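You operate a simulated robot arm through the tools that you are given. There is no shell and no other tool. Be economical: measure what you need, move in short steps, check, and stop when the job is done.

You run a simulated two-armed robot. Do the job below in one go: nothing can be reset, and whatever is moved stays where it is left.

JOB
Put the green nozzle cap on top of the red wiper. Then put the tap tray on the worktop by the cylinders. Then take the hot water jug and put it on top of the simmer plate. Do these in the order given. Set down upright: green nozzle cap, hot water jug.

It is judged by the outcome, as a careful person would: the job done as asked, and still so three seconds after it is handed in. It fails if anything else is knocked over, pushed out of place, dropped, spilled or broken. A push-on lid holds only when it is set on centred and level and pressed home; a screw cap is set on level and turned clockwise until tight.

ROBOT AND FRAMES
Two 7-joint arms with two-finger parallel grippers on one trunk, on a base that drives. Base frame: it is fixed to the floor where the robot stands at the start and does not move with it; the origin is under the middle of the robot, x ahead of it, y to its left, z up; the surface under the hand at the start is at about z = 760. Lengths are in mm, angles in degrees, forces in N, time in s.
The left shoulder is at the start at [70, 163, 1220], the right one opposite. With the tool pointing down near the work surface each hand reaches from about 320 to 860 mm from the robot's upright axis, wherever it stands, measured 20 degrees to its own side. Places, roughly: hot water jug (14x10x14 cm) [-2100, 1100, 1000]; tap tray [-1750, 1250, 500]; worktop by the cylinders [-1900, -200, 900]. Payload 3.43 kg a hand.
The tool frame of a hand sits at the grasp point between the pads (the TCP): z along the fingers, y along the line on which they close. The tips reach 34 mm beyond it. Largest opening 128 mm; finger width 24, thickness 12; the body of the gripper, 48 by 130 mm, starts 96 mm behind the TCP.
Orientation is that of the tool frame in the base frame, as a unit quaternion [w, x, y, z]. With the fingers straight down and closing along the base's y, the tool's x points along the base's -x, its y along +y and its z along -z.

CONTROLS
- The arms move only by the tool drive_tool. It takes "left_targets", "right_targets" or both (then of equal length, played together; a hand with none holds still); each is a list of rows, each an object of numbers (a shift or turn left out is 0, a gripper value left out holds the last): "dx", "dy", "dz": the shift along the tool's x, y, z in mm; "wx", "wy", "wz": the turn, a rotation vector about the tool's x, y, z in degrees; "fingers": the finger opening in mm, from 0 to 128. In form: [{"dx": .., "dy": .., "dz": .., "wx": .., "wy": .., "wz": .., "fingers": ..}, ...]. A call has 1 to 8 rows; each row shifts and turns the commanded pose from where the row before left it, along the tool's axes as they then stand. Each row takes 0.2 s and may step no farther than 50 mm and 8.6 degrees from the row before; otherwise, or with a gripper value out of range, the whole call is refused. Where a pose cannot be reached the arm comes as near as it can. A force on the tool above 40 N (or 10 N above the force at the start of the call, whichever is more), or a blocked arm, ends the call early, and 0.2 s more pass. Each finger travels about 153 mm/s and halts on what it meets, pressing with about 43 N; the grip force reading is that of the motor and also rises with nothing between the fingers. The clock runs only during rows and for 0.2 s after the last one: add rows that do not move to give the fingers time. It gives the time, the measured TCP pose, the force on the tool (base axes), the opening and the grip force at its end, in the units of the frame above (readings bear some noise), with the torque about the TCP (base axes, N m) and any sound that the robot's microphone picked up, and new pictures: "pictures" is both (left out), scene, wrist or none (wrist: the cameras of the hands that moved).
- Cameras (640 x 400 px; columns grow to the right, rows downward): "scene" is now at [130.4, 32.3, 1440.5]; the picture's right is [0.30, -0.95, 0.00], its down [-0.59, -0.18, -0.79] and it looks along [0.75, 0.23, -0.62] (base axes); focal length 258 px, centre (320, 200). "left" rides on the left gripper at [76, 11, -160] in its tool frame; the picture's right is [-0.15, 0.99, 0.00], its down [-0.88, -0.13, -0.46] and it looks along [-0.45, -0.07, 0.89] (tool axes); focal length 234 px, centre (320, 200). "right" rides on the right gripper at [76, -11, -160] in its tool frame; the picture's right is [0.15, 0.99, 0.00], its down [-0.88, 0.13, -0.46] and it looks along [-0.45, 0.07, 0.89] (tool axes); focal length 234 px, centre (320, 200). There is no depth. A picture from a camera that has moved, and an enlarged one, comes with that camera's place and axes in the base frame and with its lens. The place of the scene camera against the robot may be out by one fixed shift of up to 12 mm in any direction.
- move_column(by): slides the trunk up (or, below 0, down) by that many mm; the arms and the scene camera ride with it, the base frame stays. It gives what a move gives, with no picture.
- base_move(legs): drives the robot by 1 to 6 legs, each [ahead, left, turn to the left] in mm, mm and degrees, along the robot's own axes; the way and the turn of a leg run together, so that a leg with both is an arc; at most 1500 mm and 180 degrees a leg. The arms and the cameras ride along, it lands a little off, and it stops where it bumps. It gives what a move gives, and a new picture of the scene camera.
- turn_head(pan, tilt): turns the head with the scene camera to pan (to the left, within 86 degrees either way) and tilt (down, from -29 to 69), counted from straight ahead of the robot. It gives what a move gives, and a new picture of the scene camera.
- inspect(camera, box): a new picture of the part [left, top, right, bottom] of that camera's present view, enlarged. No time passes.
- sign_off(): hands the job in; it is judged then, once.

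Go step by step. Nothing tells you exact positions but the pictures and the camera data: compare them with the known pose of the tool, close in by small moves and look again before you grip or let go. The budget is 165 turns and 260 pictures, counting those below and the enlarged ones. Unless the task says otherwise, let go and move clear before handing in, and close with one line.

The tools are called after ">>>" as name(argument=value, ...) on one line, values as JSON. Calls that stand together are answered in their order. drive_tool: Moves the arms, as the interface text tells. Its arguments: {"type":"object","properties":{"left_targets":{"type":"array","items":{"type":"object","properties":{"dx":{"type":"number"},"dy":{"type":"number"},"dz":{"type":"number"},"wx":{"type":"number"},"wy":{"type":"number"},"wz":{"type":"number"},"fingers":{"type":"number"}}}},"right_targets":{"type":"array","items":{"type":"object","properties":{"dx":{"type":"number"},"dy":{"type":"number"},"dz":{"type":"number"},"wx":{"type":"number"},"wy":{"type":"number"},"wz":{"type":"number"},"fingers":{"type":"number"}}}},"pictures":{"type":"string","enum":["both","scene","wrist","none"]}},"required":[]} The other tools are called the same way: move_column (by) slides the trunk up or down; base_move (legs) drives the base; turn_head (pan, tilt) turns the head that bears the scene camera; inspect (camera, box) takes an enlarged picture of a part of a camera's view; sign_off () hands the job in.

At the start:

```text
clock: 0.0
left_tcp_pos: [553.9, 404.4, 1111.5]
left_tool_rot: [0.001, -0.001, 1.0, 0.0]
left_contact_force: [0.7, 0.3, 1.1]
left_wrist_torque: [0.0, 0.02, 0.0]
left_finger_gap: 128.1
left_gripper_force: 0.0
right_tcp_pos: [706.4, -212.0, 1123.0]
right_tool_rot: [0.0, 0.0, 1.0, 0.0]
right_contact_force: [-0.4, -0.3, 0.4]
right_wrist_torque: [0.01, 0.0, 0.01]
right_finger_gap: 127.6
right_gripper_force: 0.0
trunk travel left (down, up): [-700.0, 240.0]
robot x, y, heading: [-1.6, -0.8, -0.1]
head pan, tilt: [17.3, 38.0]
```

scene: 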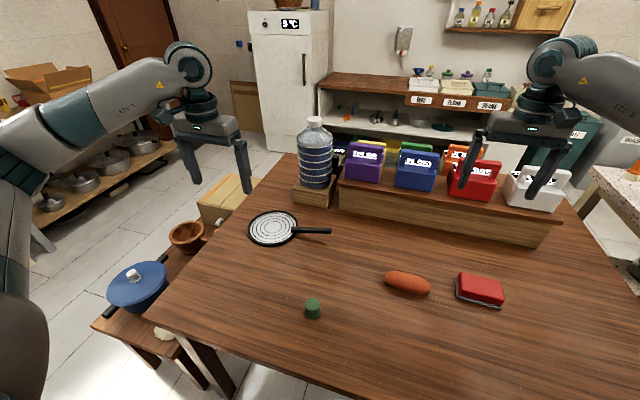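
right: 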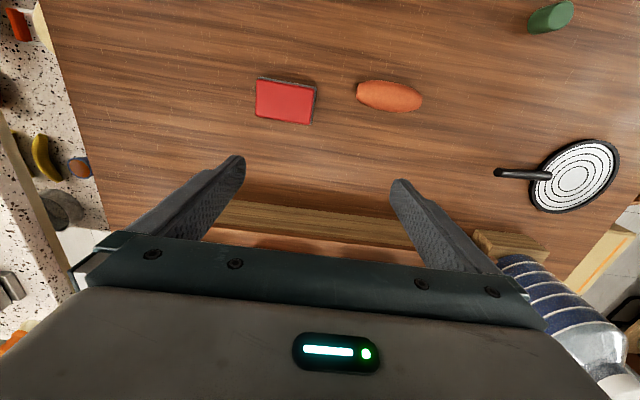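
left: 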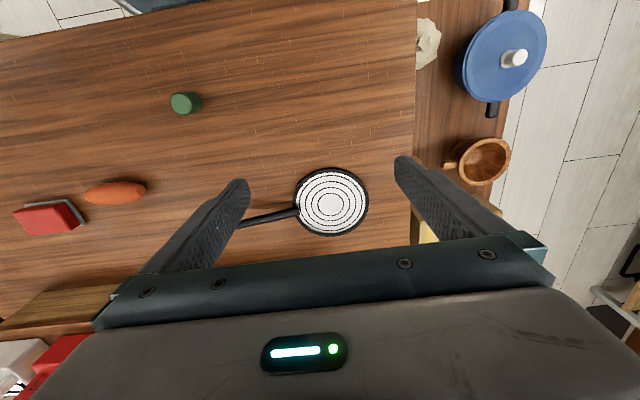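

I see the green cap near (475, 150) and the red wiper block near (675, -285). Both are within the right hand's reach, so I'll look closer at both.

>>> inspect(camera="scene", box=[280, 250, 520, 340])

>>> inspect(camera="left", box=[140, 70, 240, 140])

>>> inspect(camera="right", box=[230, 50, 430, 150])

```text
2.67 times, centred on (400, 295) of scene
camera zoom: at [130.4, 32.3, 1440.5], right [0.3, -0.95, 0.0], down [-0.59, -0.18, -0.79], along [0.75, 0.23, -0.62], focal length 690 px, centre (107, -53)
```

zoom: 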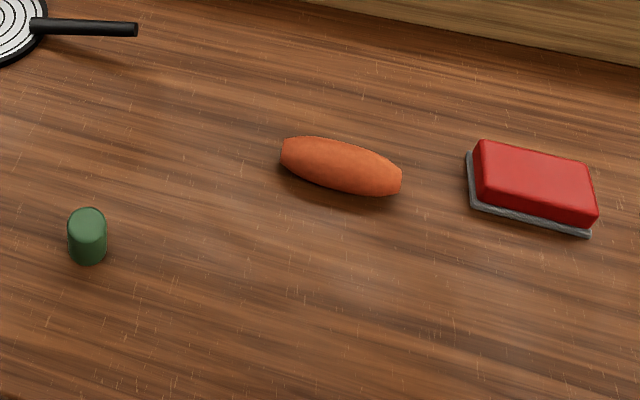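

```text
5.71 times, centred on (190, 105) of left
camera zoom: at [478.5, 415.8, 1270.0], right [0.15, 0.99, 0.0], down [0.88, -0.13, 0.46], along [0.45, -0.07, -0.89], focal length 1338 px, centre (1063, 743)
```

zoom: 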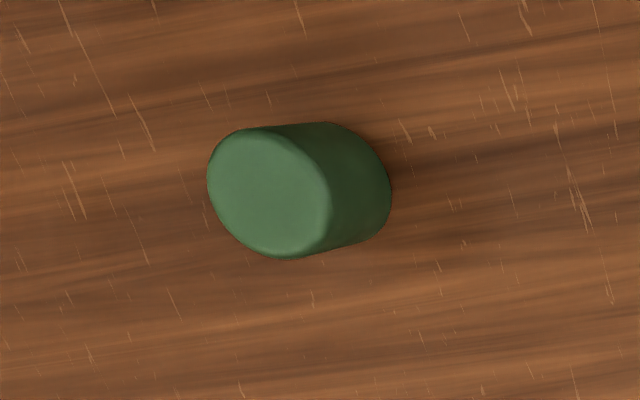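

```text
3.20 times, centred on (330, 100) of right
camera zoom: at [631.3, -223.4, 1282.9], right [-0.15, 0.99, 0.0], down [0.88, 0.13, 0.46], along [0.45, 0.07, -0.89], focal length 749 px, centre (288, 520)
```

zoom: 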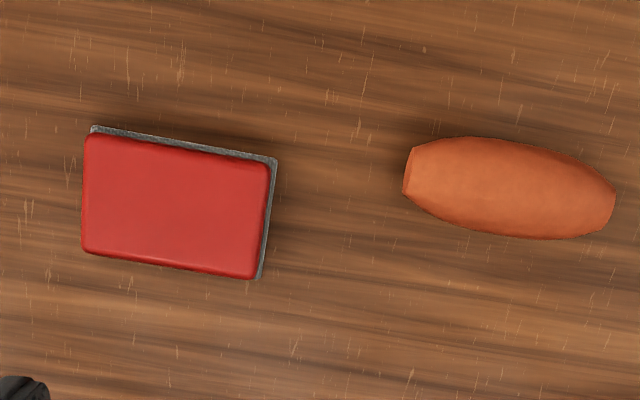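

The cap stands at about (478, 153), roughly 40 mm high. I'll bring the right hand over it.

>>> drive_tool(right_targets=[{"dx": 28, "dy": 40}, {"dx": 28, "dy": 40}, {"dx": 28, "dy": 40}, {"dx": 28, "dy": 40}, {"dx": 28, "dy": 40}, {"dx": 28, "dy": 40}, {"dx": 28, "dy": 40}, {"dx": 28, "dy": 40}], pictures="none")

>>> drive_tool(right_targets=[{"dx": 4, "dy": 45}, {"dz": 45, "fingers": 90}, {"dz": 45}, {"dz": 45}, {"dz": 45}, {"dz": 0}], pictures="both")

```text
clock: 1.8
left_tcp_pos: [553.4, 405.5, 1110.3]
left_tool_rot: [0.0, -0.001, 1.0, -0.001]
left_contact_force: [-0.7, 0.7, 0.0]
left_wrist_torque: [0.0, 0.0, 0.02]
left_finger_gap: 128.3
left_gripper_force: 0.1
right_tcp_pos: [481.6, 109.9, 1123.2]
right_tool_rot: [0.0, -0.001, 1.0, -0.001]
right_contact_force: [0.0, 1.1, 0.0]
right_wrist_torque: [-0.04, 0.0, 0.02]
right_finger_gap: 127.8
right_gripper_force: 0.1
trunk travel left (down, up): [-700.0, 240.0]
robot x, y, heading: [-2.1, 0.6, 0.1]
head pan, tilt: [17.3, 38.0]
```

```text
clock: 3.2
left_tcp_pos: [553.7, 404.9, 1111.7]
left_tool_rot: [0.0, 0.0, 1.0, 0.0]
left_contact_force: [-0.9, 0.0, -0.4]
left_wrist_torque: [0.0, -0.01, -0.01]
left_finger_gap: 127.6
left_gripper_force: 0.0
right_tcp_pos: [477.9, 154.6, 943.3]
right_tool_rot: [0.001, 0.0, 1.0, 0.0]
right_contact_force: [-0.4, 0.4, -0.7]
right_wrist_torque: [0.0, -0.02, 0.01]
right_finger_gap: 90.1
right_gripper_force: 0.0
trunk travel left (down, up): [-700.0, 240.0]
robot x, y, heading: [4.5, -4.6, -0.1]
head pan, tilt: [17.3, 38.0]
camera scene: at [129.9, 32.6, 1440.6], right [0.3, -0.95, 0.0], down [-0.59, -0.18, -0.79], along [0.75, 0.23, -0.62], focal length 258 px, centre (320, 200)
camera right: at [401.7, 143.8, 1103.0], right [-0.15, 0.99, 0.0], down [0.88, 0.13, 0.46], along [0.45, 0.07, -0.89], focal length 234 px, centre (320, 200)
```

scene: 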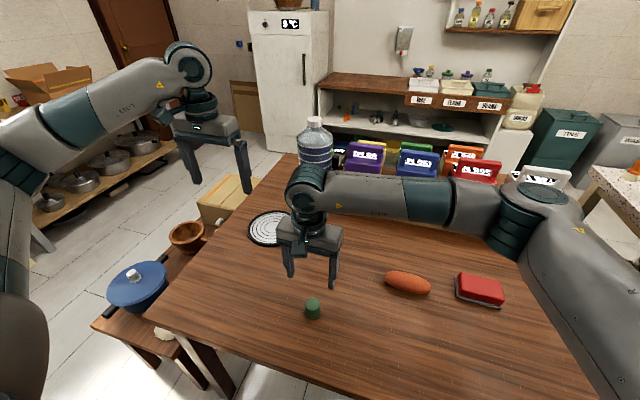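
right: 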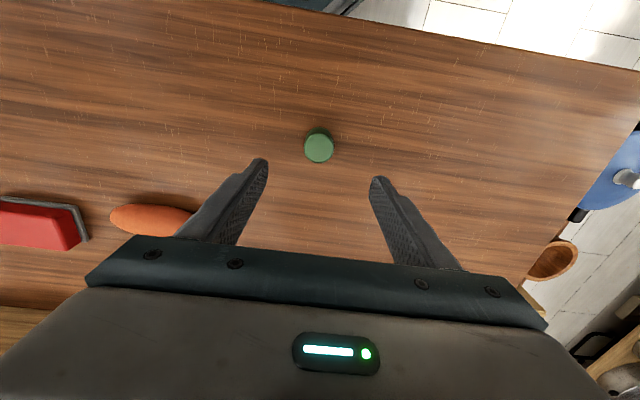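

The right hand is centred on the cap, so I'll descend and grip it.

>>> drive_tool(right_targets=[{"dz": 45, "dx": -1}, {"dz": 45}, {"dz": 40}, {"dz": 7}], pictures="wrist")

>>> drive_tool(right_targets=[{"fingers": 60}, {"fingers": 20}, {"fingers": 20}, {"fingers": 20}], pictures="wrist")

```text
clock: 4.2
left_tcp_pos: [554.8, 403.7, 1112.2]
left_tool_rot: [0.0, -0.001, 1.0, 0.0]
left_contact_force: [-0.2, -0.6, 0.8]
left_wrist_torque: [-0.03, 0.04, 0.01]
left_finger_gap: 127.9
left_gripper_force: 0.1
right_tcp_pos: [479.9, 152.6, 806.5]
right_tool_rot: [0.0, 0.0, 1.0, 0.0]
right_contact_force: [0.7, 0.3, 1.3]
right_wrist_torque: [-0.04, -0.01, 0.01]
right_finger_gap: 90.0
right_gripper_force: 0.0
trunk travel left (down, up): [-700.0, 240.0]
robot x, y, heading: [0.5, 0.3, 0.0]
head pan, tilt: [17.3, 38.0]
camera right: at [404.6, 141.7, 966.3], right [-0.15, 0.99, 0.0], down [0.88, 0.13, 0.46], along [0.45, 0.07, -0.89], focal length 234 px, centre (320, 200)
```

right: 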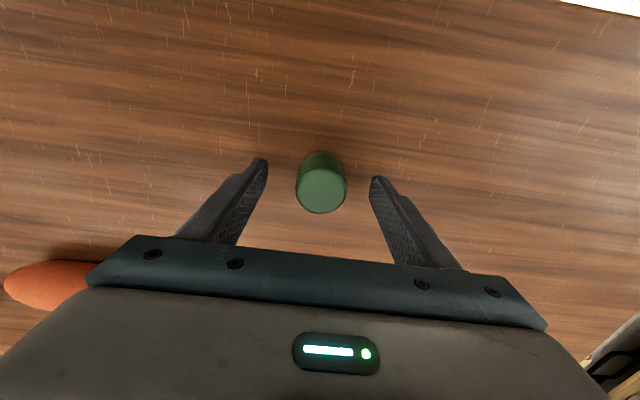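

```text
clock: 5.2
left_tcp_pos: [553.7, 404.1, 1111.3]
left_tool_rot: [0.0, 0.0, 1.0, 0.0]
left_contact_force: [0.4, 0.1, 0.3]
left_wrist_torque: [-0.03, 0.04, 0.02]
left_finger_gap: 127.8
left_gripper_force: 0.1
right_tcp_pos: [479.2, 153.3, 807.0]
right_tool_rot: [0.0, 0.0, 1.0, 0.0]
right_contact_force: [0.2, 0.2, -0.1]
right_wrist_torque: [-0.03, -0.01, -0.02]
right_finger_gap: 38.2
right_gripper_force: 42.9
trunk travel left (down, up): [-700.0, 240.0]
robot x, y, heading: [-0.7, -0.2, 0.1]
head pan, tilt: [17.3, 38.0]
camera right: at [404.8, 141.8, 966.7], right [-0.15, 0.99, 0.0], down [0.88, 0.13, 0.46], along [0.45, 0.07, -0.89], focal length 234 px, centre (320, 200)
```

right: 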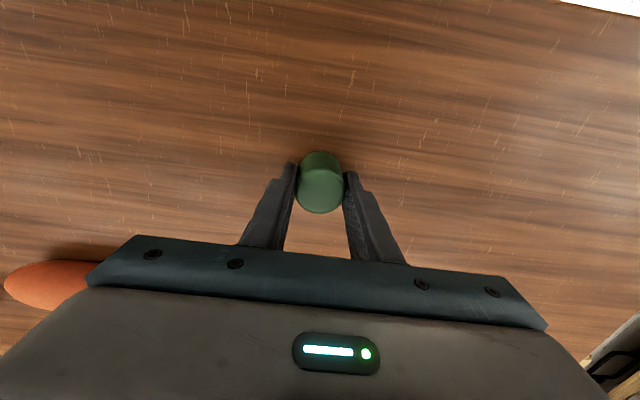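

The cap is gripped at 38 mm. I'll lift it and carry it over the wiper.

>>> drive_tool(right_targets=[{"dz": -40}, {"dz": -40}, {"dz": -40}, {"dx": -20, "dy": -43.7}, {"dx": -20, "dy": -43.7}, {"dx": -20, "dy": -43.7}, {"dx": -20, "dy": -43.7}, {"dx": -20, "dy": -43.7}], pictures="none")

>>> drive_tool(right_targets=[{"dx": -20, "dy": -43.7}, {"dx": -20, "dy": -43.7}, {"dx": -20, "dy": -43.7}, {"dx": -20, "dy": -43.7}, {"dx": -20, "dy": -43.7}, {"dz": 0}, {"dz": 0}], pictures="both")

```text
clock: 7.0
left_tcp_pos: [553.6, 403.6, 1111.5]
left_tool_rot: [0.0, -0.001, 1.0, 0.001]
left_contact_force: [0.3, -0.1, -0.1]
left_wrist_torque: [0.02, -0.03, -0.01]
left_finger_gap: 128.0
left_gripper_force: 0.1
right_tcp_pos: [583.0, -65.1, 928.5]
right_tool_rot: [-0.001, -0.001, 1.0, 0.001]
right_contact_force: [0.3, -0.6, 0.2]
right_wrist_torque: [0.0, 0.01, 0.02]
right_finger_gap: 38.2
right_gripper_force: 42.7
trunk travel left (down, up): [-700.0, 240.0]
robot x, y, heading: [-0.9, 0.8, -0.2]
head pan, tilt: [17.3, 38.0]
```

```text
clock: 8.6
left_tcp_pos: [553.9, 402.9, 1111.3]
left_tool_rot: [0.0, -0.001, 1.0, 0.0]
left_contact_force: [0.1, 0.3, 0.2]
left_wrist_torque: [0.0, 0.01, -0.01]
left_finger_gap: 127.9
left_gripper_force: 0.0
right_tcp_pos: [679.4, -282.6, 925.6]
right_tool_rot: [0.0, -0.001, 1.0, 0.0]
right_contact_force: [0.6, -0.1, -1.1]
right_wrist_torque: [0.02, 0.0, 0.01]
right_finger_gap: 38.0
right_gripper_force: 42.9
trunk travel left (down, up): [-700.0, 240.0]
robot x, y, heading: [-0.4, -0.1, 0.1]
head pan, tilt: [17.3, 38.0]
camera scene: at [130.5, 31.8, 1440.5], right [0.3, -0.95, 0.0], down [-0.59, -0.18, -0.79], along [0.75, 0.23, -0.62], focal length 258 px, centre (320, 200)
camera right: at [604.3, -295.3, 1085.1], right [-0.15, 0.99, 0.0], down [0.88, 0.13, 0.46], along [0.45, 0.07, -0.89], focal length 234 px, centre (320, 200)
```

scene: 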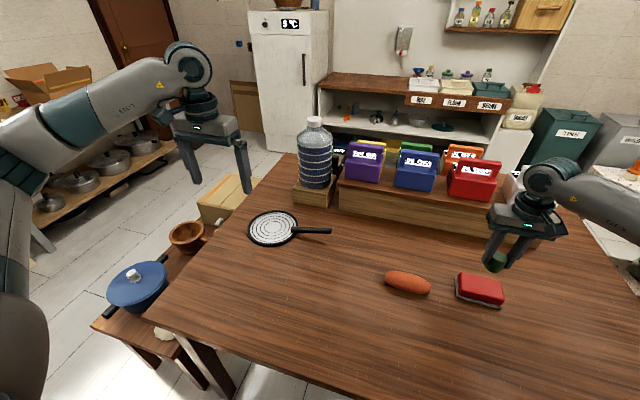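
right: 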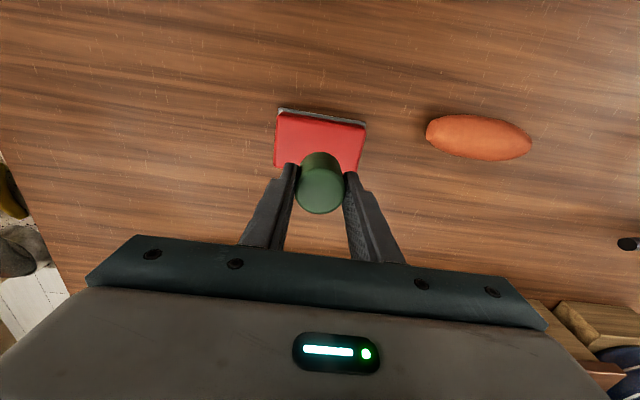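

The cap hangs over the wiper, whose top centres at about (676, -285). I'll lower it most of the way and check.

>>> drive_tool(right_targets=[{"dx": 3, "dy": -2, "dz": 40}, {"dz": 30}, {"dz": 0}], pictures="both")

>>> inspect(camera="scene", box=[430, 230, 550, 320])

```text
clock: 9.4
left_tcp_pos: [553.2, 402.3, 1110.4]
left_tool_rot: [0.0, -0.001, 1.0, -0.001]
left_contact_force: [-0.8, -0.3, -0.8]
left_wrist_torque: [0.01, -0.02, 0.02]
left_finger_gap: 127.9
left_gripper_force: 0.1
right_tcp_pos: [674.7, -285.8, 857.7]
right_tool_rot: [-0.001, 0.001, 1.0, 0.0]
right_contact_force: [-0.5, 0.6, 0.1]
right_wrist_torque: [0.0, -0.02, -0.01]
right_finger_gap: 38.0
right_gripper_force: 43.4
trunk travel left (down, up): [-700.0, 240.0]
robot x, y, heading: [-0.4, -0.8, 0.0]
head pan, tilt: [17.3, 38.0]
camera scene: at [130.1, 32.5, 1440.6], right [0.3, -0.95, 0.0], down [-0.59, -0.18, -0.79], along [0.75, 0.23, -0.62], focal length 258 px, centre (320, 200)
camera right: at [599.8, -297.1, 1016.1], right [-0.15, 0.99, 0.0], down [0.88, 0.13, 0.46], along [0.45, 0.07, -0.89], focal length 234 px, centre (320, 200)
```

scene: 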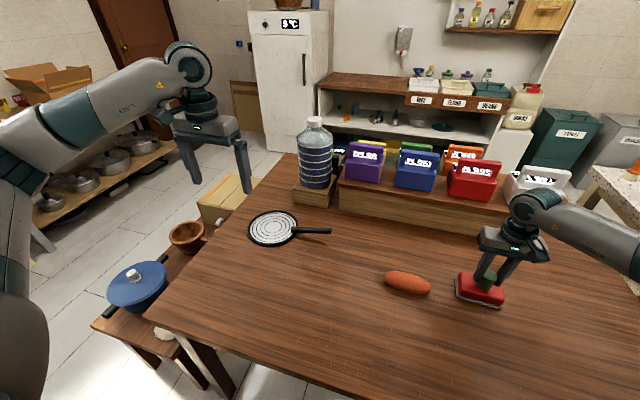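
right: 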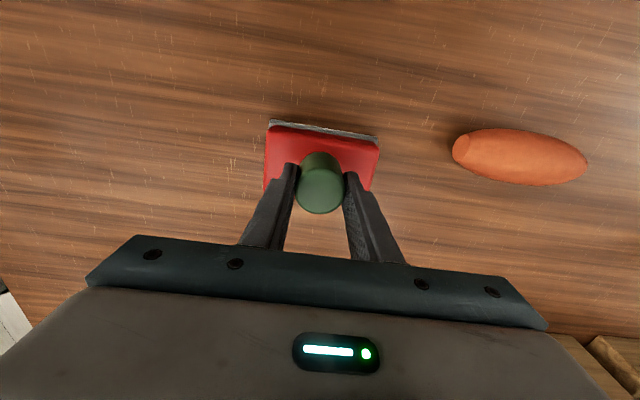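

```text
4.44 times, centred on (490, 275) of scene
camera zoom: at [130.1, 32.5, 1440.6], right [0.3, -0.95, 0.0], down [-0.59, -0.18, -0.79], along [0.75, 0.23, -0.62], focal length 1149 px, centre (-436, -133)
```

zoom: 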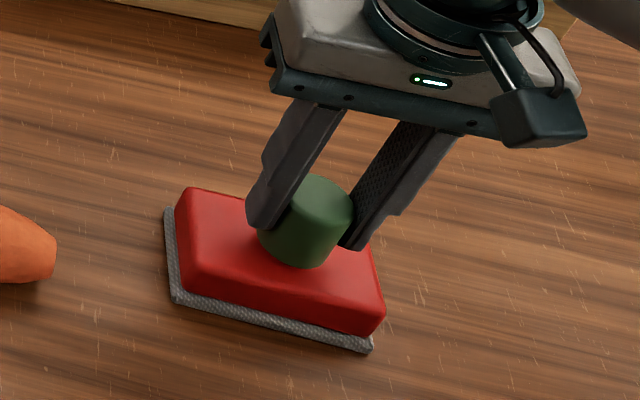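

The cap is centred over the wiper and I judge its base to be 15–25 mm above it. I'll go down gently, watching the force.

>>> drive_tool(right_targets=[{"dz": 8}, {"dz": 4}, {"dz": 0}], pictures="none")

>>> drive_tool(right_targets=[{"dz": 3}, {"dz": 0}], pictures="none")

>>> drive_tool(right_targets=[{"dz": 3}, {"dz": 0}], pictures="none")

>>> inspect(camera="scene", box=[430, 230, 550, 320])

```text
clock: 10.2
left_tcp_pos: [553.3, 403.7, 1111.5]
left_tool_rot: [0.0, -0.001, 1.0, -0.001]
left_contact_force: [0.5, -0.6, -1.3]
left_wrist_torque: [-0.03, -0.02, 0.0]
left_finger_gap: 128.0
left_gripper_force: 0.0
right_tcp_pos: [676.1, -285.2, 846.9]
right_tool_rot: [0.002, 0.0, 1.0, -0.001]
right_contact_force: [1.0, -1.9, 12.3]
right_wrist_torque: [-0.08, 0.09, 0.01]
right_finger_gap: 37.8
right_gripper_force: 43.1
trunk travel left (down, up): [-700.0, 240.0]
robot x, y, heading: [-0.6, -2.1, -0.0]
head pan, tilt: [17.3, 38.0]
```

```text
clock: 10.8
left_tcp_pos: [550.4, 404.7, 1111.9]
left_tool_rot: [0.002, -0.001, 1.0, -0.001]
left_contact_force: [0.4, 0.5, 0.6]
left_wrist_torque: [-0.04, -0.01, 0.01]
left_finger_gap: 127.9
left_gripper_force: 0.0
right_tcp_pos: [675.9, -286.0, 846.1]
right_tool_rot: [0.004, 0.001, 1.0, 0.0]
right_contact_force: [2.6, -6.1, 30.7]
right_wrist_torque: [-0.2, 0.21, 0.03]
right_finger_gap: 38.2
right_gripper_force: 42.7
trunk travel left (down, up): [-700.0, 240.0]
robot x, y, heading: [0.7, 2.0, 0.0]
head pan, tilt: [17.3, 38.0]
```

```text
clock: 11.4
left_tcp_pos: [552.1, 405.1, 1111.5]
left_tool_rot: [0.002, -0.002, 1.0, 0.0]
left_contact_force: [-0.3, -0.7, -0.5]
left_wrist_torque: [0.03, 0.0, 0.0]
left_finger_gap: 127.8
left_gripper_force: 0.0
right_tcp_pos: [675.6, -285.6, 843.3]
right_tool_rot: [0.003, 0.0, 1.0, -0.001]
right_contact_force: [3.4, -7.2, 36.1]
right_wrist_torque: [-0.16, -0.11, 0.06]
right_finger_gap: 38.0
right_gripper_force: 43.1
trunk travel left (down, up): [-700.0, 240.0]
robot x, y, heading: [-5.3, -4.7, -0.1]
head pan, tilt: [17.3, 38.0]
```

```text
4.44 times, centred on (490, 275) of scene
camera zoom: at [126.2, 33.3, 1441.0], right [0.3, -0.95, 0.0], down [-0.59, -0.18, -0.79], along [0.75, 0.23, -0.61], focal length 1149 px, centre (-436, -133)
```

zoom: 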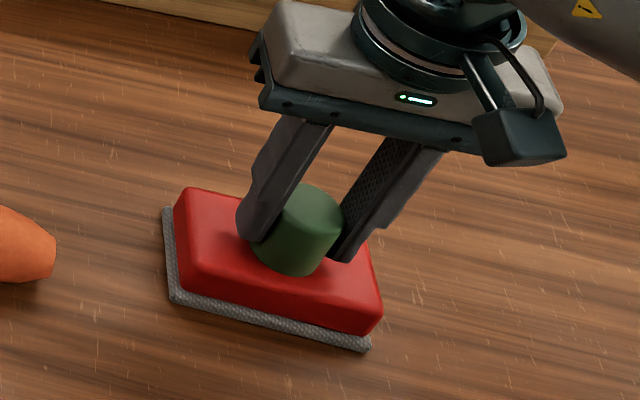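

The cap is seated, with contact at about z 847 and 36 N of press. I'll ease the pressure, then open the fingers.

>>> drive_tool(right_targets=[{"dz": -3}, {"dz": -1}, {"dz": 0}], pictures="none")

>>> inspect(camera="scene", box=[430, 230, 550, 320])

```text
clock: 12.2
left_tcp_pos: [552.8, 403.8, 1112.5]
left_tool_rot: [0.001, 0.0, 1.0, 0.0]
left_contact_force: [0.1, -0.3, 0.2]
left_wrist_torque: [0.0, -0.01, 0.01]
left_finger_gap: 127.9
left_gripper_force: 0.0
right_tcp_pos: [676.4, -285.3, 844.1]
right_tool_rot: [0.002, 0.0, 1.0, 0.001]
right_contact_force: [4.2, -2.6, 18.8]
right_wrist_torque: [-0.07, -0.45, -0.06]
right_finger_gap: 38.3
right_gripper_force: 42.6
trunk travel left (down, up): [-700.0, 240.0]
robot x, y, heading: [-0.8, -3.4, -0.0]
head pan, tilt: [17.3, 38.0]
```

```text
4.44 times, centred on (490, 275) of scene
camera zoom: at [128.4, 33.0, 1440.6], right [0.3, -0.95, 0.0], down [-0.59, -0.18, -0.79], along [0.75, 0.23, -0.61], focal length 1149 px, centre (-436, -133)
```

zoom: 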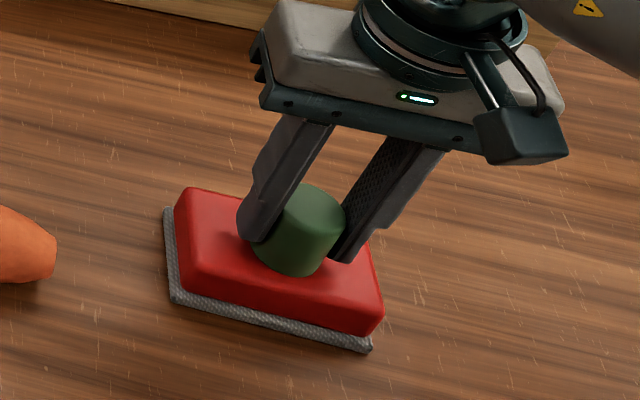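

>>> drive_tool(right_targets=[{"dz": -2}, {"dz": 0}, {"fingers": 44}, {"fingers": 54}, {"fingers": 75}], pictures="wrist")

>>> inspect(camera="scene", box=[430, 230, 550, 320])

```text
clock: 13.4
left_tcp_pos: [553.3, 403.5, 1111.7]
left_tool_rot: [0.0, -0.001, 1.0, 0.0]
left_contact_force: [1.0, 0.2, 0.1]
left_wrist_torque: [0.02, 0.0, 0.01]
left_finger_gap: 128.1
left_gripper_force: 0.1
right_tcp_pos: [676.2, -285.0, 846.2]
right_tool_rot: [0.0, 0.0, 1.0, 0.0]
right_contact_force: [0.2, -0.2, 0.6]
right_wrist_torque: [0.01, -0.01, -0.05]
right_finger_gap: 74.9
right_gripper_force: 0.1
trunk travel left (down, up): [-700.0, 240.0]
robot x, y, heading: [0.6, -2.2, 0.2]
head pan, tilt: [17.3, 38.0]
camera right: at [601.1, -297.0, 1004.2], right [-0.15, 0.99, 0.0], down [0.88, 0.13, 0.46], along [0.45, 0.07, -0.89], focal length 234 px, centre (320, 200)
```

right: 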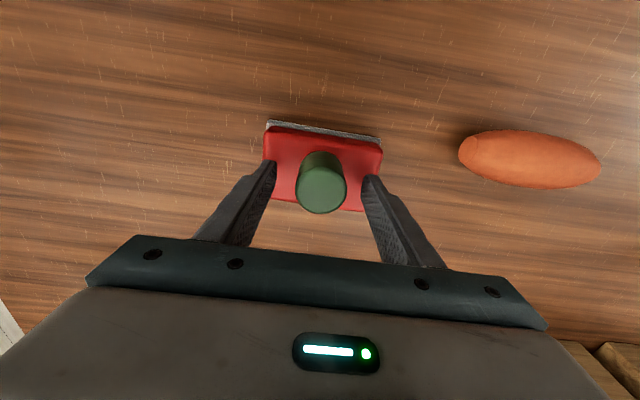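

```text
4.44 times, centred on (490, 275) of scene
camera zoom: at [130.5, 32.2, 1440.5], right [0.3, -0.95, 0.0], down [-0.59, -0.18, -0.79], along [0.75, 0.23, -0.62], focal length 1149 px, centre (-436, -133)
```

zoom: 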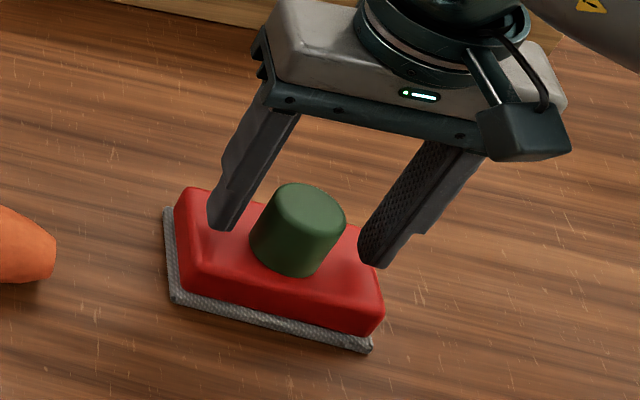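

The cap is standing on the wiper, so the first part is done. I'll raise the right hand and tuck both arms in before driving.

>>> drive_tool(right_targets=[{"dz": -40}, {"dz": -45}, {"dz": -45}, {"dz": -45}, {"dz": -45}, {"dz": -45}, {"dz": -45}], pictures="none")

>>> drive_tool(right_targets=[{"dx": 42}, {"dx": 42}, {"dx": 42}, {"dx": 42}, {"dx": 42}, {"dx": 42}, {"dx": 20}], left_targets=[{"dx": 25, "dy": -12}, {"dx": 25, "dy": -12}, {"dx": 25, "dy": -12}, {"dx": 25, "dy": -12}, {"dx": 25, "dy": -12}, {"dx": 25, "dy": -12}, {"dx": 0}], pictures="scene")

>>> turn_head(pan=84, tilt=30)

>>> turn_head(pan=-84, tilt=30)

```text
clock: 15.0
left_tcp_pos: [553.7, 404.6, 1110.4]
left_tool_rot: [0.0, -0.002, 1.0, -0.001]
left_contact_force: [1.0, -0.3, 0.6]
left_wrist_torque: [0.01, 0.02, 0.01]
left_finger_gap: 128.3
left_gripper_force: 0.1
right_tcp_pos: [675.3, -284.1, 1156.8]
right_tool_rot: [0.0, 0.0, 1.0, 0.0]
right_contact_force: [0.1, -0.3, 0.9]
right_wrist_torque: [0.01, -0.02, 0.02]
right_finger_gap: 74.9
right_gripper_force: 0.0
trunk travel left (down, up): [-700.0, 240.0]
robot x, y, heading: [2.3, 0.7, -0.1]
head pan, tilt: [17.3, 38.0]
```

```text
clock: 16.6
left_tcp_pos: [401.6, 333.1, 1110.8]
left_tool_rot: [0.0, -0.001, 1.0, 0.0]
left_contact_force: [-0.1, 0.0, 0.3]
left_wrist_torque: [-0.01, 0.0, 0.03]
left_finger_gap: 127.8
left_gripper_force: 0.0
right_tcp_pos: [404.8, -283.2, 1154.1]
right_tool_rot: [0.0, 0.0, 1.0, 0.0]
right_contact_force: [-0.8, 0.3, 0.6]
right_wrist_torque: [0.01, 0.01, -0.01]
right_finger_gap: 74.8
right_gripper_force: 0.1
trunk travel left (down, up): [-700.0, 240.0]
robot x, y, heading: [1.8, -2.7, -0.4]
head pan, tilt: [17.3, 38.0]
camera scene: at [130.4, 32.4, 1440.5], right [0.3, -0.95, 0.0], down [-0.59, -0.18, -0.79], along [0.75, 0.23, -0.62], focal length 258 px, centre (320, 200)
```

scene: 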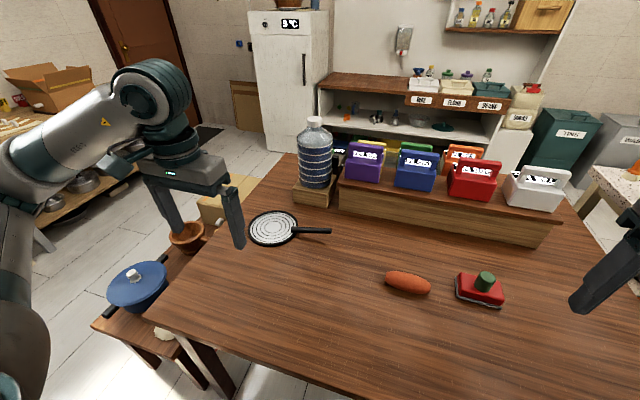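

```text
clock: 18.0
left_tcp_pos: [401.8, 332.8, 1110.7]
left_tool_rot: [0.0, -0.001, 1.0, 0.001]
left_contact_force: [0.6, -0.1, -0.1]
left_wrist_torque: [0.01, 0.01, -0.02]
left_finger_gap: 128.0
left_gripper_force: 0.0
right_tcp_pos: [404.9, -284.5, 1153.6]
right_tool_rot: [0.0, 0.0, 1.0, 0.0]
right_contact_force: [0.2, 0.5, -0.4]
right_wrist_torque: [0.01, 0.01, 0.02]
right_finger_gap: 74.9
right_gripper_force: 0.0
trunk travel left (down, up): [-700.0, 240.0]
robot x, y, heading: [0.1, 2.2, -0.0]
head pan, tilt: [84.0, 30.0]
camera scene: at [57.4, 96.5, 1452.9], right [0.99, -0.11, 0.0], down [-0.05, -0.5, -0.87], along [0.09, 0.86, -0.5], focal length 258 px, centre (320, 200)
```

scene: 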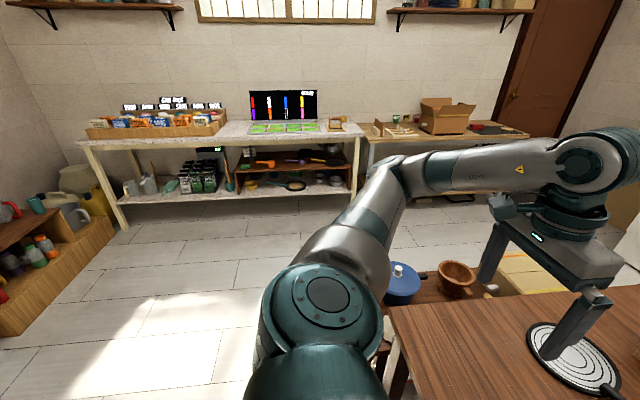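

```text
clock: 20.5
left_tcp_pos: [402.5, 333.1, 1109.8]
left_tool_rot: [0.001, -0.001, 1.0, 0.0]
left_contact_force: [0.6, 0.3, -0.6]
left_wrist_torque: [0.01, 0.01, 0.01]
left_finger_gap: 128.3
left_gripper_force: 0.1
right_tcp_pos: [405.8, -284.5, 1155.4]
right_tool_rot: [0.0, 0.0, 1.0, -0.001]
right_contact_force: [0.1, -0.2, -0.2]
right_wrist_torque: [-0.03, 0.03, 0.01]
right_finger_gap: 74.9
right_gripper_force: 0.1
trunk travel left (down, up): [-700.0, 240.0]
robot x, y, heading: [-3.4, 1.9, -0.2]
head pan, tilt: [-84.0, 30.0]
camera scene: at [57.4, -83.3, 1452.9], right [-0.99, -0.1, 0.0], down [-0.05, 0.5, -0.87], along [0.09, -0.86, -0.5], focal length 258 px, centre (320, 200)
```

scene: 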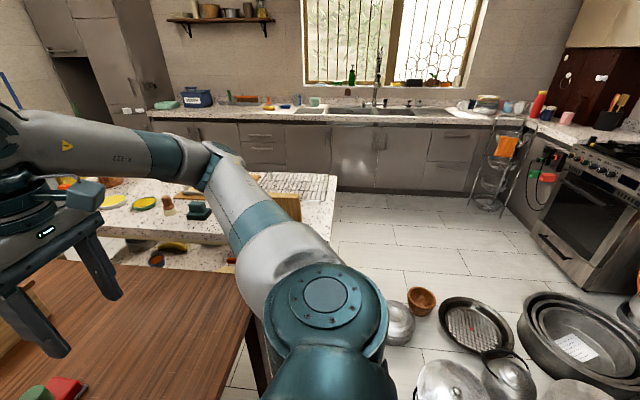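

Everything else is behind the robot, and some pots stand on the floor to the right. I'll back off a little and turn left to look around.

>>> base_move(legs=[[-200, 0, 0], [0, 0, 90]])

>>> turn_head(pan=75, tilt=25)

>>> turn_head(pan=25, tilt=25)

```text
clock: 26.0
left_tcp_pos: [-532.2, 402.4, 1111.2]
left_tool_rot: [0.0, 0.707, -0.707, 0.0]
left_contact_force: [-1.1, -0.6, -0.1]
left_wrist_torque: [0.0, -0.03, 0.0]
left_finger_gap: 127.9
left_gripper_force: 0.1
right_tcp_pos: [84.6, 404.7, 1155.3]
right_tool_rot: [0.001, -0.707, 0.708, -0.001]
right_contact_force: [-0.2, -0.4, -0.1]
right_wrist_torque: [-0.02, 0.0, -0.01]
right_finger_gap: 74.9
right_gripper_force: 0.1
trunk travel left (down, up): [-700.0, 240.0]
robot x, y, heading: [-198.5, 2.6, 90.0]
head pan, tilt: [-84.0, 30.0]
camera scene: at [-113.7, 66.8, 1452.9], right [0.1, -0.99, 0.0], down [-0.5, -0.05, -0.87], along [0.86, 0.09, -0.5], focal length 258 px, centre (320, 200)
```

scene: 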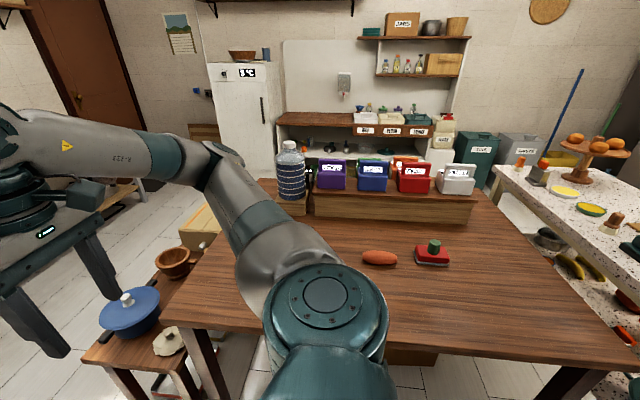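

```text
clock: 28.4
left_tcp_pos: [-532.3, 403.7, 1111.9]
left_tool_rot: [-0.001, 0.707, -0.707, 0.0]
left_contact_force: [-0.1, -0.3, 0.5]
left_wrist_torque: [0.01, -0.01, 0.0]
left_finger_gap: 128.0
left_gripper_force: 0.1
right_tcp_pos: [82.7, 405.3, 1155.2]
right_tool_rot: [0.0, -0.706, 0.708, 0.0]
right_contact_force: [-0.3, -0.2, -0.3]
right_wrist_torque: [-0.02, 0.0, 0.01]
right_finger_gap: 74.9
right_gripper_force: 0.0
trunk travel left (down, up): [-700.0, 240.0]
robot x, y, heading: [-200.2, 2.8, 90.3]
head pan, tilt: [75.0, 25.0]
camera scene: at [-292.6, 81.3, 1460.9], right [0.26, 0.97, 0.0], down [0.41, -0.11, -0.91], along [-0.88, 0.24, -0.42], focal length 258 px, centre (320, 200)
```

scene: 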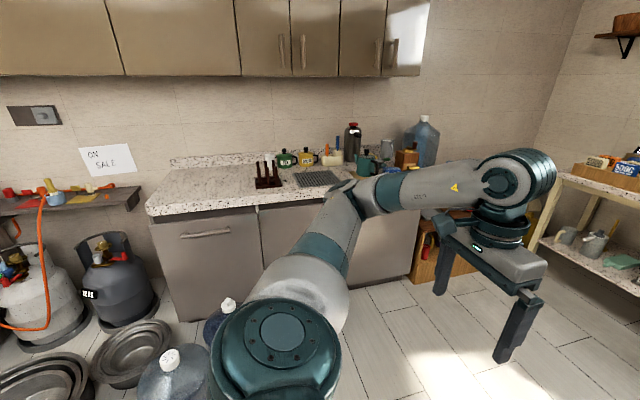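

```text
clock: 29.6
left_tcp_pos: [-533.1, 402.6, 1111.5]
left_tool_rot: [0.0, 0.707, -0.707, 0.0]
left_contact_force: [0.4, 0.2, -0.3]
left_wrist_torque: [-0.01, 0.02, -0.01]
left_finger_gap: 128.0
left_gripper_force: 0.1
right_tcp_pos: [82.7, 405.2, 1154.6]
right_tool_rot: [-0.001, -0.706, 0.708, 0.0]
right_contact_force: [0.6, 0.4, -0.6]
right_wrist_torque: [-0.01, 0.02, 0.01]
right_finger_gap: 74.9
right_gripper_force: 0.1
trunk travel left (down, up): [-700.0, 240.0]
robot x, y, heading: [-202.0, 0.6, 90.1]
head pan, tilt: [25.0, 25.0]
camera scene: at [-242.6, 140.9, 1460.9], right [0.91, 0.42, 0.0], down [0.18, -0.38, -0.91], along [-0.38, 0.82, -0.42], focal length 258 px, centre (320, 200)
```

scene: 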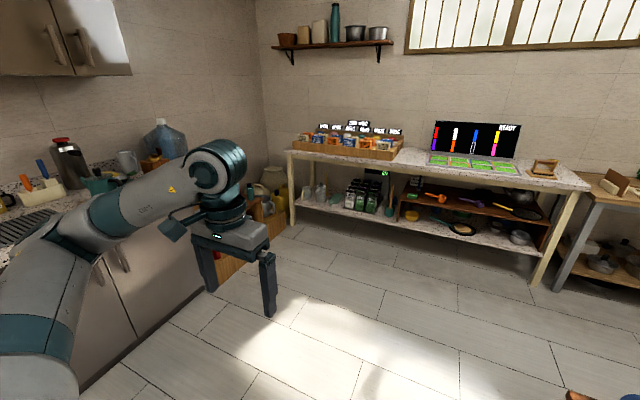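

The counter along the far wall carries jugs, and a stepped wooden shelf stands to its right. I'll turn to face it and drive nearer.

>>> base_move(legs=[[0, 0, 90], [400, -850, 0]])

>>> turn_head(pan=-15, tilt=30)

>>> turn_head(pan=45, tilt=40)

```text
clock: 38.4
left_tcp_pos: [-1012.0, 509.7, 1110.4]
left_tool_rot: [0.0, 1.0, 0.011, 0.0]
left_contact_force: [0.0, -0.5, 0.3]
left_wrist_torque: [-0.01, -0.01, 0.01]
left_finger_gap: 127.9
left_gripper_force: 0.1
right_tcp_pos: [-1027.8, 1126.1, 1156.1]
right_tool_rot: [0.0, 1.0, 0.01, 0.001]
right_contact_force: [0.2, -0.1, -0.3]
right_wrist_torque: [0.02, 0.02, 0.03]
right_finger_gap: 75.0
right_gripper_force: 0.1
trunk travel left (down, up): [-700.0, 240.0]
robot x, y, heading: [-615.8, 851.9, -178.8]
head pan, tilt: [25.0, 25.0]
camera scene: at [-752.3, 816.0, 1460.9], right [-0.44, 0.9, 0.0], down [0.38, 0.19, -0.91], along [-0.81, -0.4, -0.42], focal length 258 px, centre (320, 200)
```

scene: 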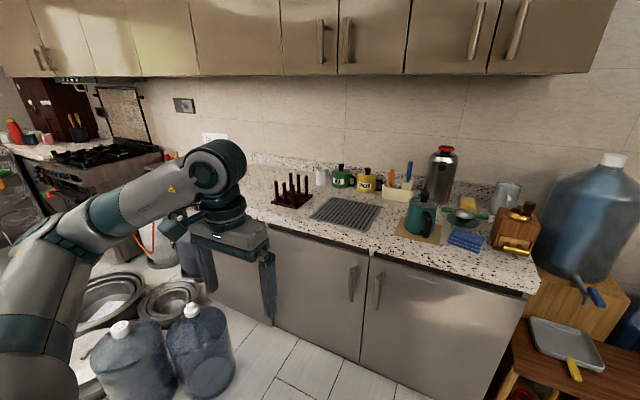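

```text
clock: 39.5
left_tcp_pos: [-1012.3, 510.1, 1110.3]
left_tool_rot: [0.0, 1.0, 0.011, 0.001]
left_contact_force: [-1.1, 0.8, 0.0]
left_wrist_torque: [-0.04, -0.02, -0.01]
left_finger_gap: 128.0
left_gripper_force: 0.0
right_tcp_pos: [-1027.6, 1127.1, 1154.6]
right_tool_rot: [0.0, 1.0, 0.01, -0.001]
right_contact_force: [-0.9, -0.9, -1.4]
right_wrist_torque: [-0.03, 0.03, 0.0]
right_finger_gap: 74.9
right_gripper_force: 0.0
trunk travel left (down, up): [-700.0, 240.0]
robot x, y, heading: [-614.5, 851.6, -178.7]
head pan, tilt: [-15.0, 30.0]
camera scene: at [-757.5, 878.3, 1452.9], right [0.24, 0.97, 0.0], down [0.49, -0.12, -0.87], along [-0.84, 0.21, -0.5], focal length 258 px, centre (320, 200)
```

scene: 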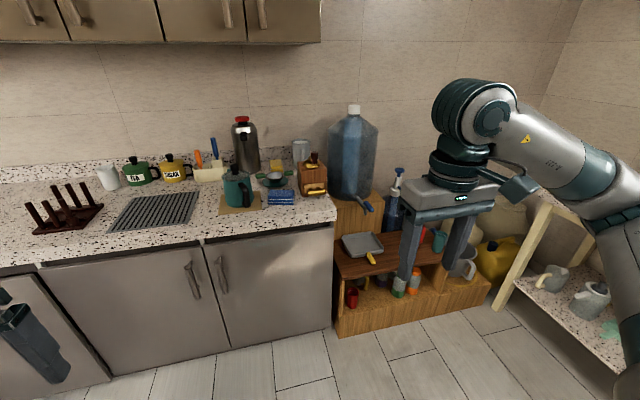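

```text
clock: 40.8
left_tcp_pos: [-1011.0, 510.3, 1111.7]
left_tool_rot: [0.0, 1.0, 0.012, 0.0]
left_contact_force: [0.3, 0.4, 0.9]
left_wrist_torque: [0.01, 0.02, -0.01]
left_finger_gap: 127.7
left_gripper_force: 0.0
right_tcp_pos: [-1028.0, 1127.8, 1154.8]
right_tool_rot: [0.0, 1.0, 0.01, 0.0]
right_contact_force: [0.5, 0.2, 0.5]
right_wrist_torque: [0.03, -0.02, 0.02]
right_finger_gap: 74.9
right_gripper_force: 0.0
trunk travel left (down, up): [-700.0, 240.0]
robot x, y, heading: [-616.8, 853.6, -178.9]
head pan, tilt: [45.0, 40.0]
camera scene: at [-728.5, 795.5, 1437.6], right [-0.72, 0.69, 0.0], down [0.45, 0.46, -0.77], along [-0.53, -0.55, -0.64], focal length 258 px, centre (320, 200)
```

scene: 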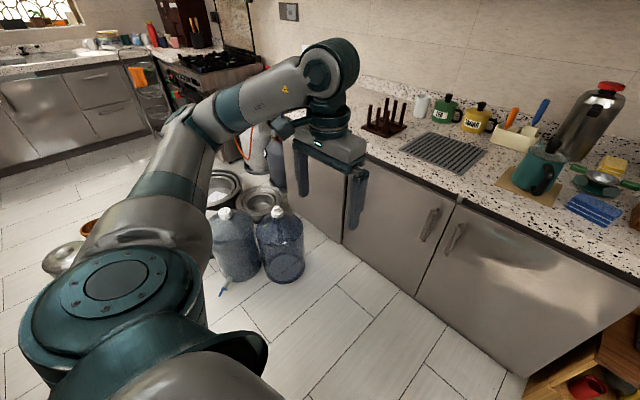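

I see the gray tray with a yellow handle under the tap, and a silvery jug near the wooden grinder that fits the jug hint. I'll zoom in on both.

>>> turn_head(pan=-15, tilt=30)

>>> inspect(camera="scene", box=[200, 100, 360, 220])

>>> inspect(camera="scene", box=[320, 180, 480, 300])

```text
clock: 42.1
left_tcp_pos: [-1011.0, 510.6, 1110.1]
left_tool_rot: [0.0, 1.0, 0.011, 0.0]
left_contact_force: [0.5, -0.2, 0.4]
left_wrist_torque: [0.01, 0.0, -0.03]
left_finger_gap: 128.1
left_gripper_force: 0.0
right_tcp_pos: [-1026.5, 1126.6, 1155.1]
right_tool_rot: [0.0, 1.0, 0.011, 0.0]
right_contact_force: [0.5, 0.1, 0.5]
right_wrist_torque: [0.04, 0.01, 0.03]
right_finger_gap: 75.1
right_gripper_force: 0.1
trunk travel left (down, up): [-700.0, 240.0]
robot x, y, heading: [-616.0, 853.2, -178.9]
head pan, tilt: [-15.0, 30.0]
camera scene: at [-757.5, 878.3, 1452.9], right [0.24, 0.97, 0.0], down [0.49, -0.12, -0.87], along [-0.84, 0.21, -0.5], focal length 258 px, centre (320, 200)
```

scene: 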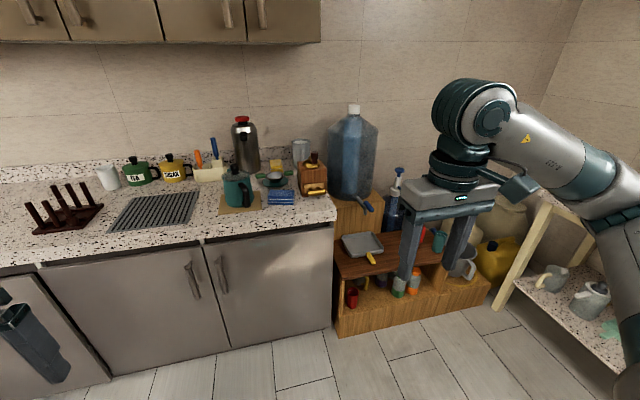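

```text
3.33 times, centred on (280, 160) of scene
camera zoom: at [-757.5, 878.3, 1452.9], right [0.24, 0.97, 0.0], down [0.49, -0.12, -0.87], along [-0.84, 0.21, -0.5], focal length 862 px, centre (453, 333)
```

zoom: 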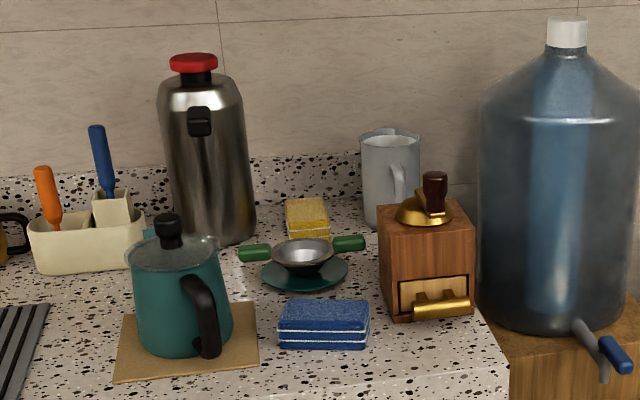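

```text
3.33 times, centred on (400, 240) of scene
camera zoom: at [-757.5, 878.3, 1452.9], right [0.24, 0.97, 0.0], down [0.49, -0.12, -0.87], along [-0.84, 0.21, -0.5], focal length 862 px, centre (53, 67)
```

zoom: 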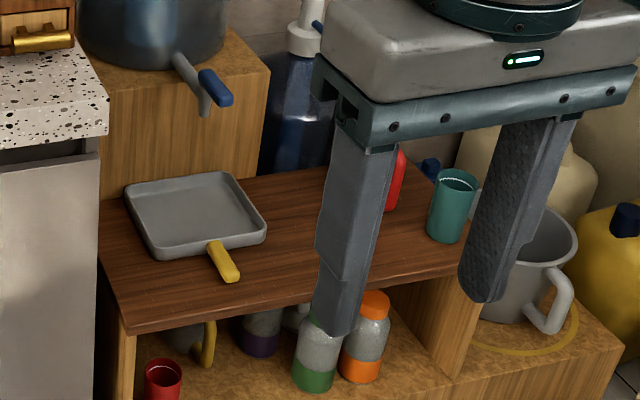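

The tap tray is the gray square dish with a yellow handle, on the low shelf at z≈500. The hot water jug looks like the gray open jug at the back corner. I'll drive to the shelf and use the left hand, which suits the later placement by the cylinders.

>>> base_move(legs=[[350, -480, -1.1]])

>>> turn_head(pan=5, tilt=50)

```text
clock: 45.4
left_tcp_pos: [-1366.2, 988.8, 1110.6]
left_tool_rot: [-0.001, 1.0, 0.002, 0.0]
left_contact_force: [-0.5, -0.1, 0.3]
left_wrist_torque: [0.0, 0.02, -0.02]
left_finger_gap: 127.8
left_gripper_force: 0.1
right_tcp_pos: [-1371.5, 1605.4, 1155.8]
right_tool_rot: [0.0, 1.0, 0.001, 0.0]
right_contact_force: [0.7, 0.0, 0.5]
right_wrist_torque: [-0.01, -0.03, 0.0]
right_finger_gap: 75.1
right_gripper_force: 0.1
trunk travel left (down, up): [-700.0, 240.0]
robot x, y, heading: [-964.6, 1319.7, -180.0]
head pan, tilt: [-15.0, 30.0]
camera scene: at [-1105.7, 1352.5, 1452.9], right [0.26, 0.97, 0.0], down [0.48, -0.13, -0.87], along [-0.84, 0.22, -0.5], focal length 258 px, centre (320, 200)
```

scene: 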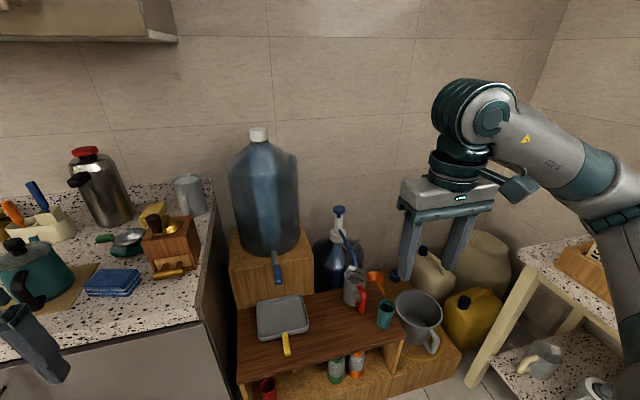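

```text
clock: 46.2
left_tcp_pos: [-1365.3, 990.1, 1111.5]
left_tool_rot: [0.0, 1.0, 0.001, 0.0]
left_contact_force: [0.1, 0.1, -0.1]
left_wrist_torque: [0.0, -0.02, -0.01]
left_finger_gap: 128.2
left_gripper_force: 0.1
right_tcp_pos: [-1371.0, 1605.6, 1155.0]
right_tool_rot: [0.001, 1.0, 0.001, 0.0]
right_contact_force: [0.8, 0.4, -0.4]
right_wrist_torque: [0.02, -0.01, 0.03]
right_finger_gap: 75.0
right_gripper_force: 0.0
trunk travel left (down, up): [-700.0, 240.0]
robot x, y, heading: [-964.0, 1321.7, -179.7]
head pan, tilt: [5.0, 50.0]
camera scene: at [-1095.0, 1322.6, 1423.4], right [-0.09, 1.0, 0.0], down [0.76, 0.07, -0.64], along [-0.64, -0.06, -0.77], focal length 258 px, centre (320, 200)
```

scene: 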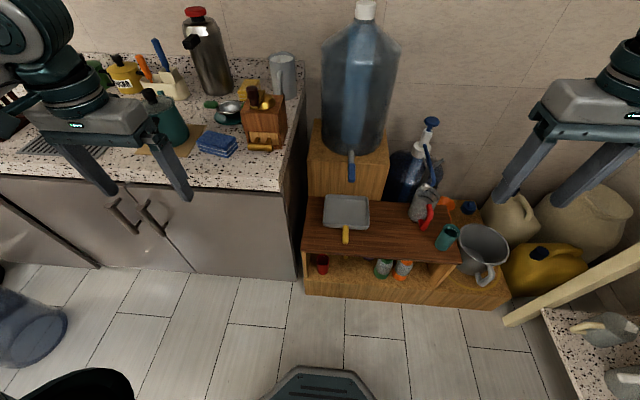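

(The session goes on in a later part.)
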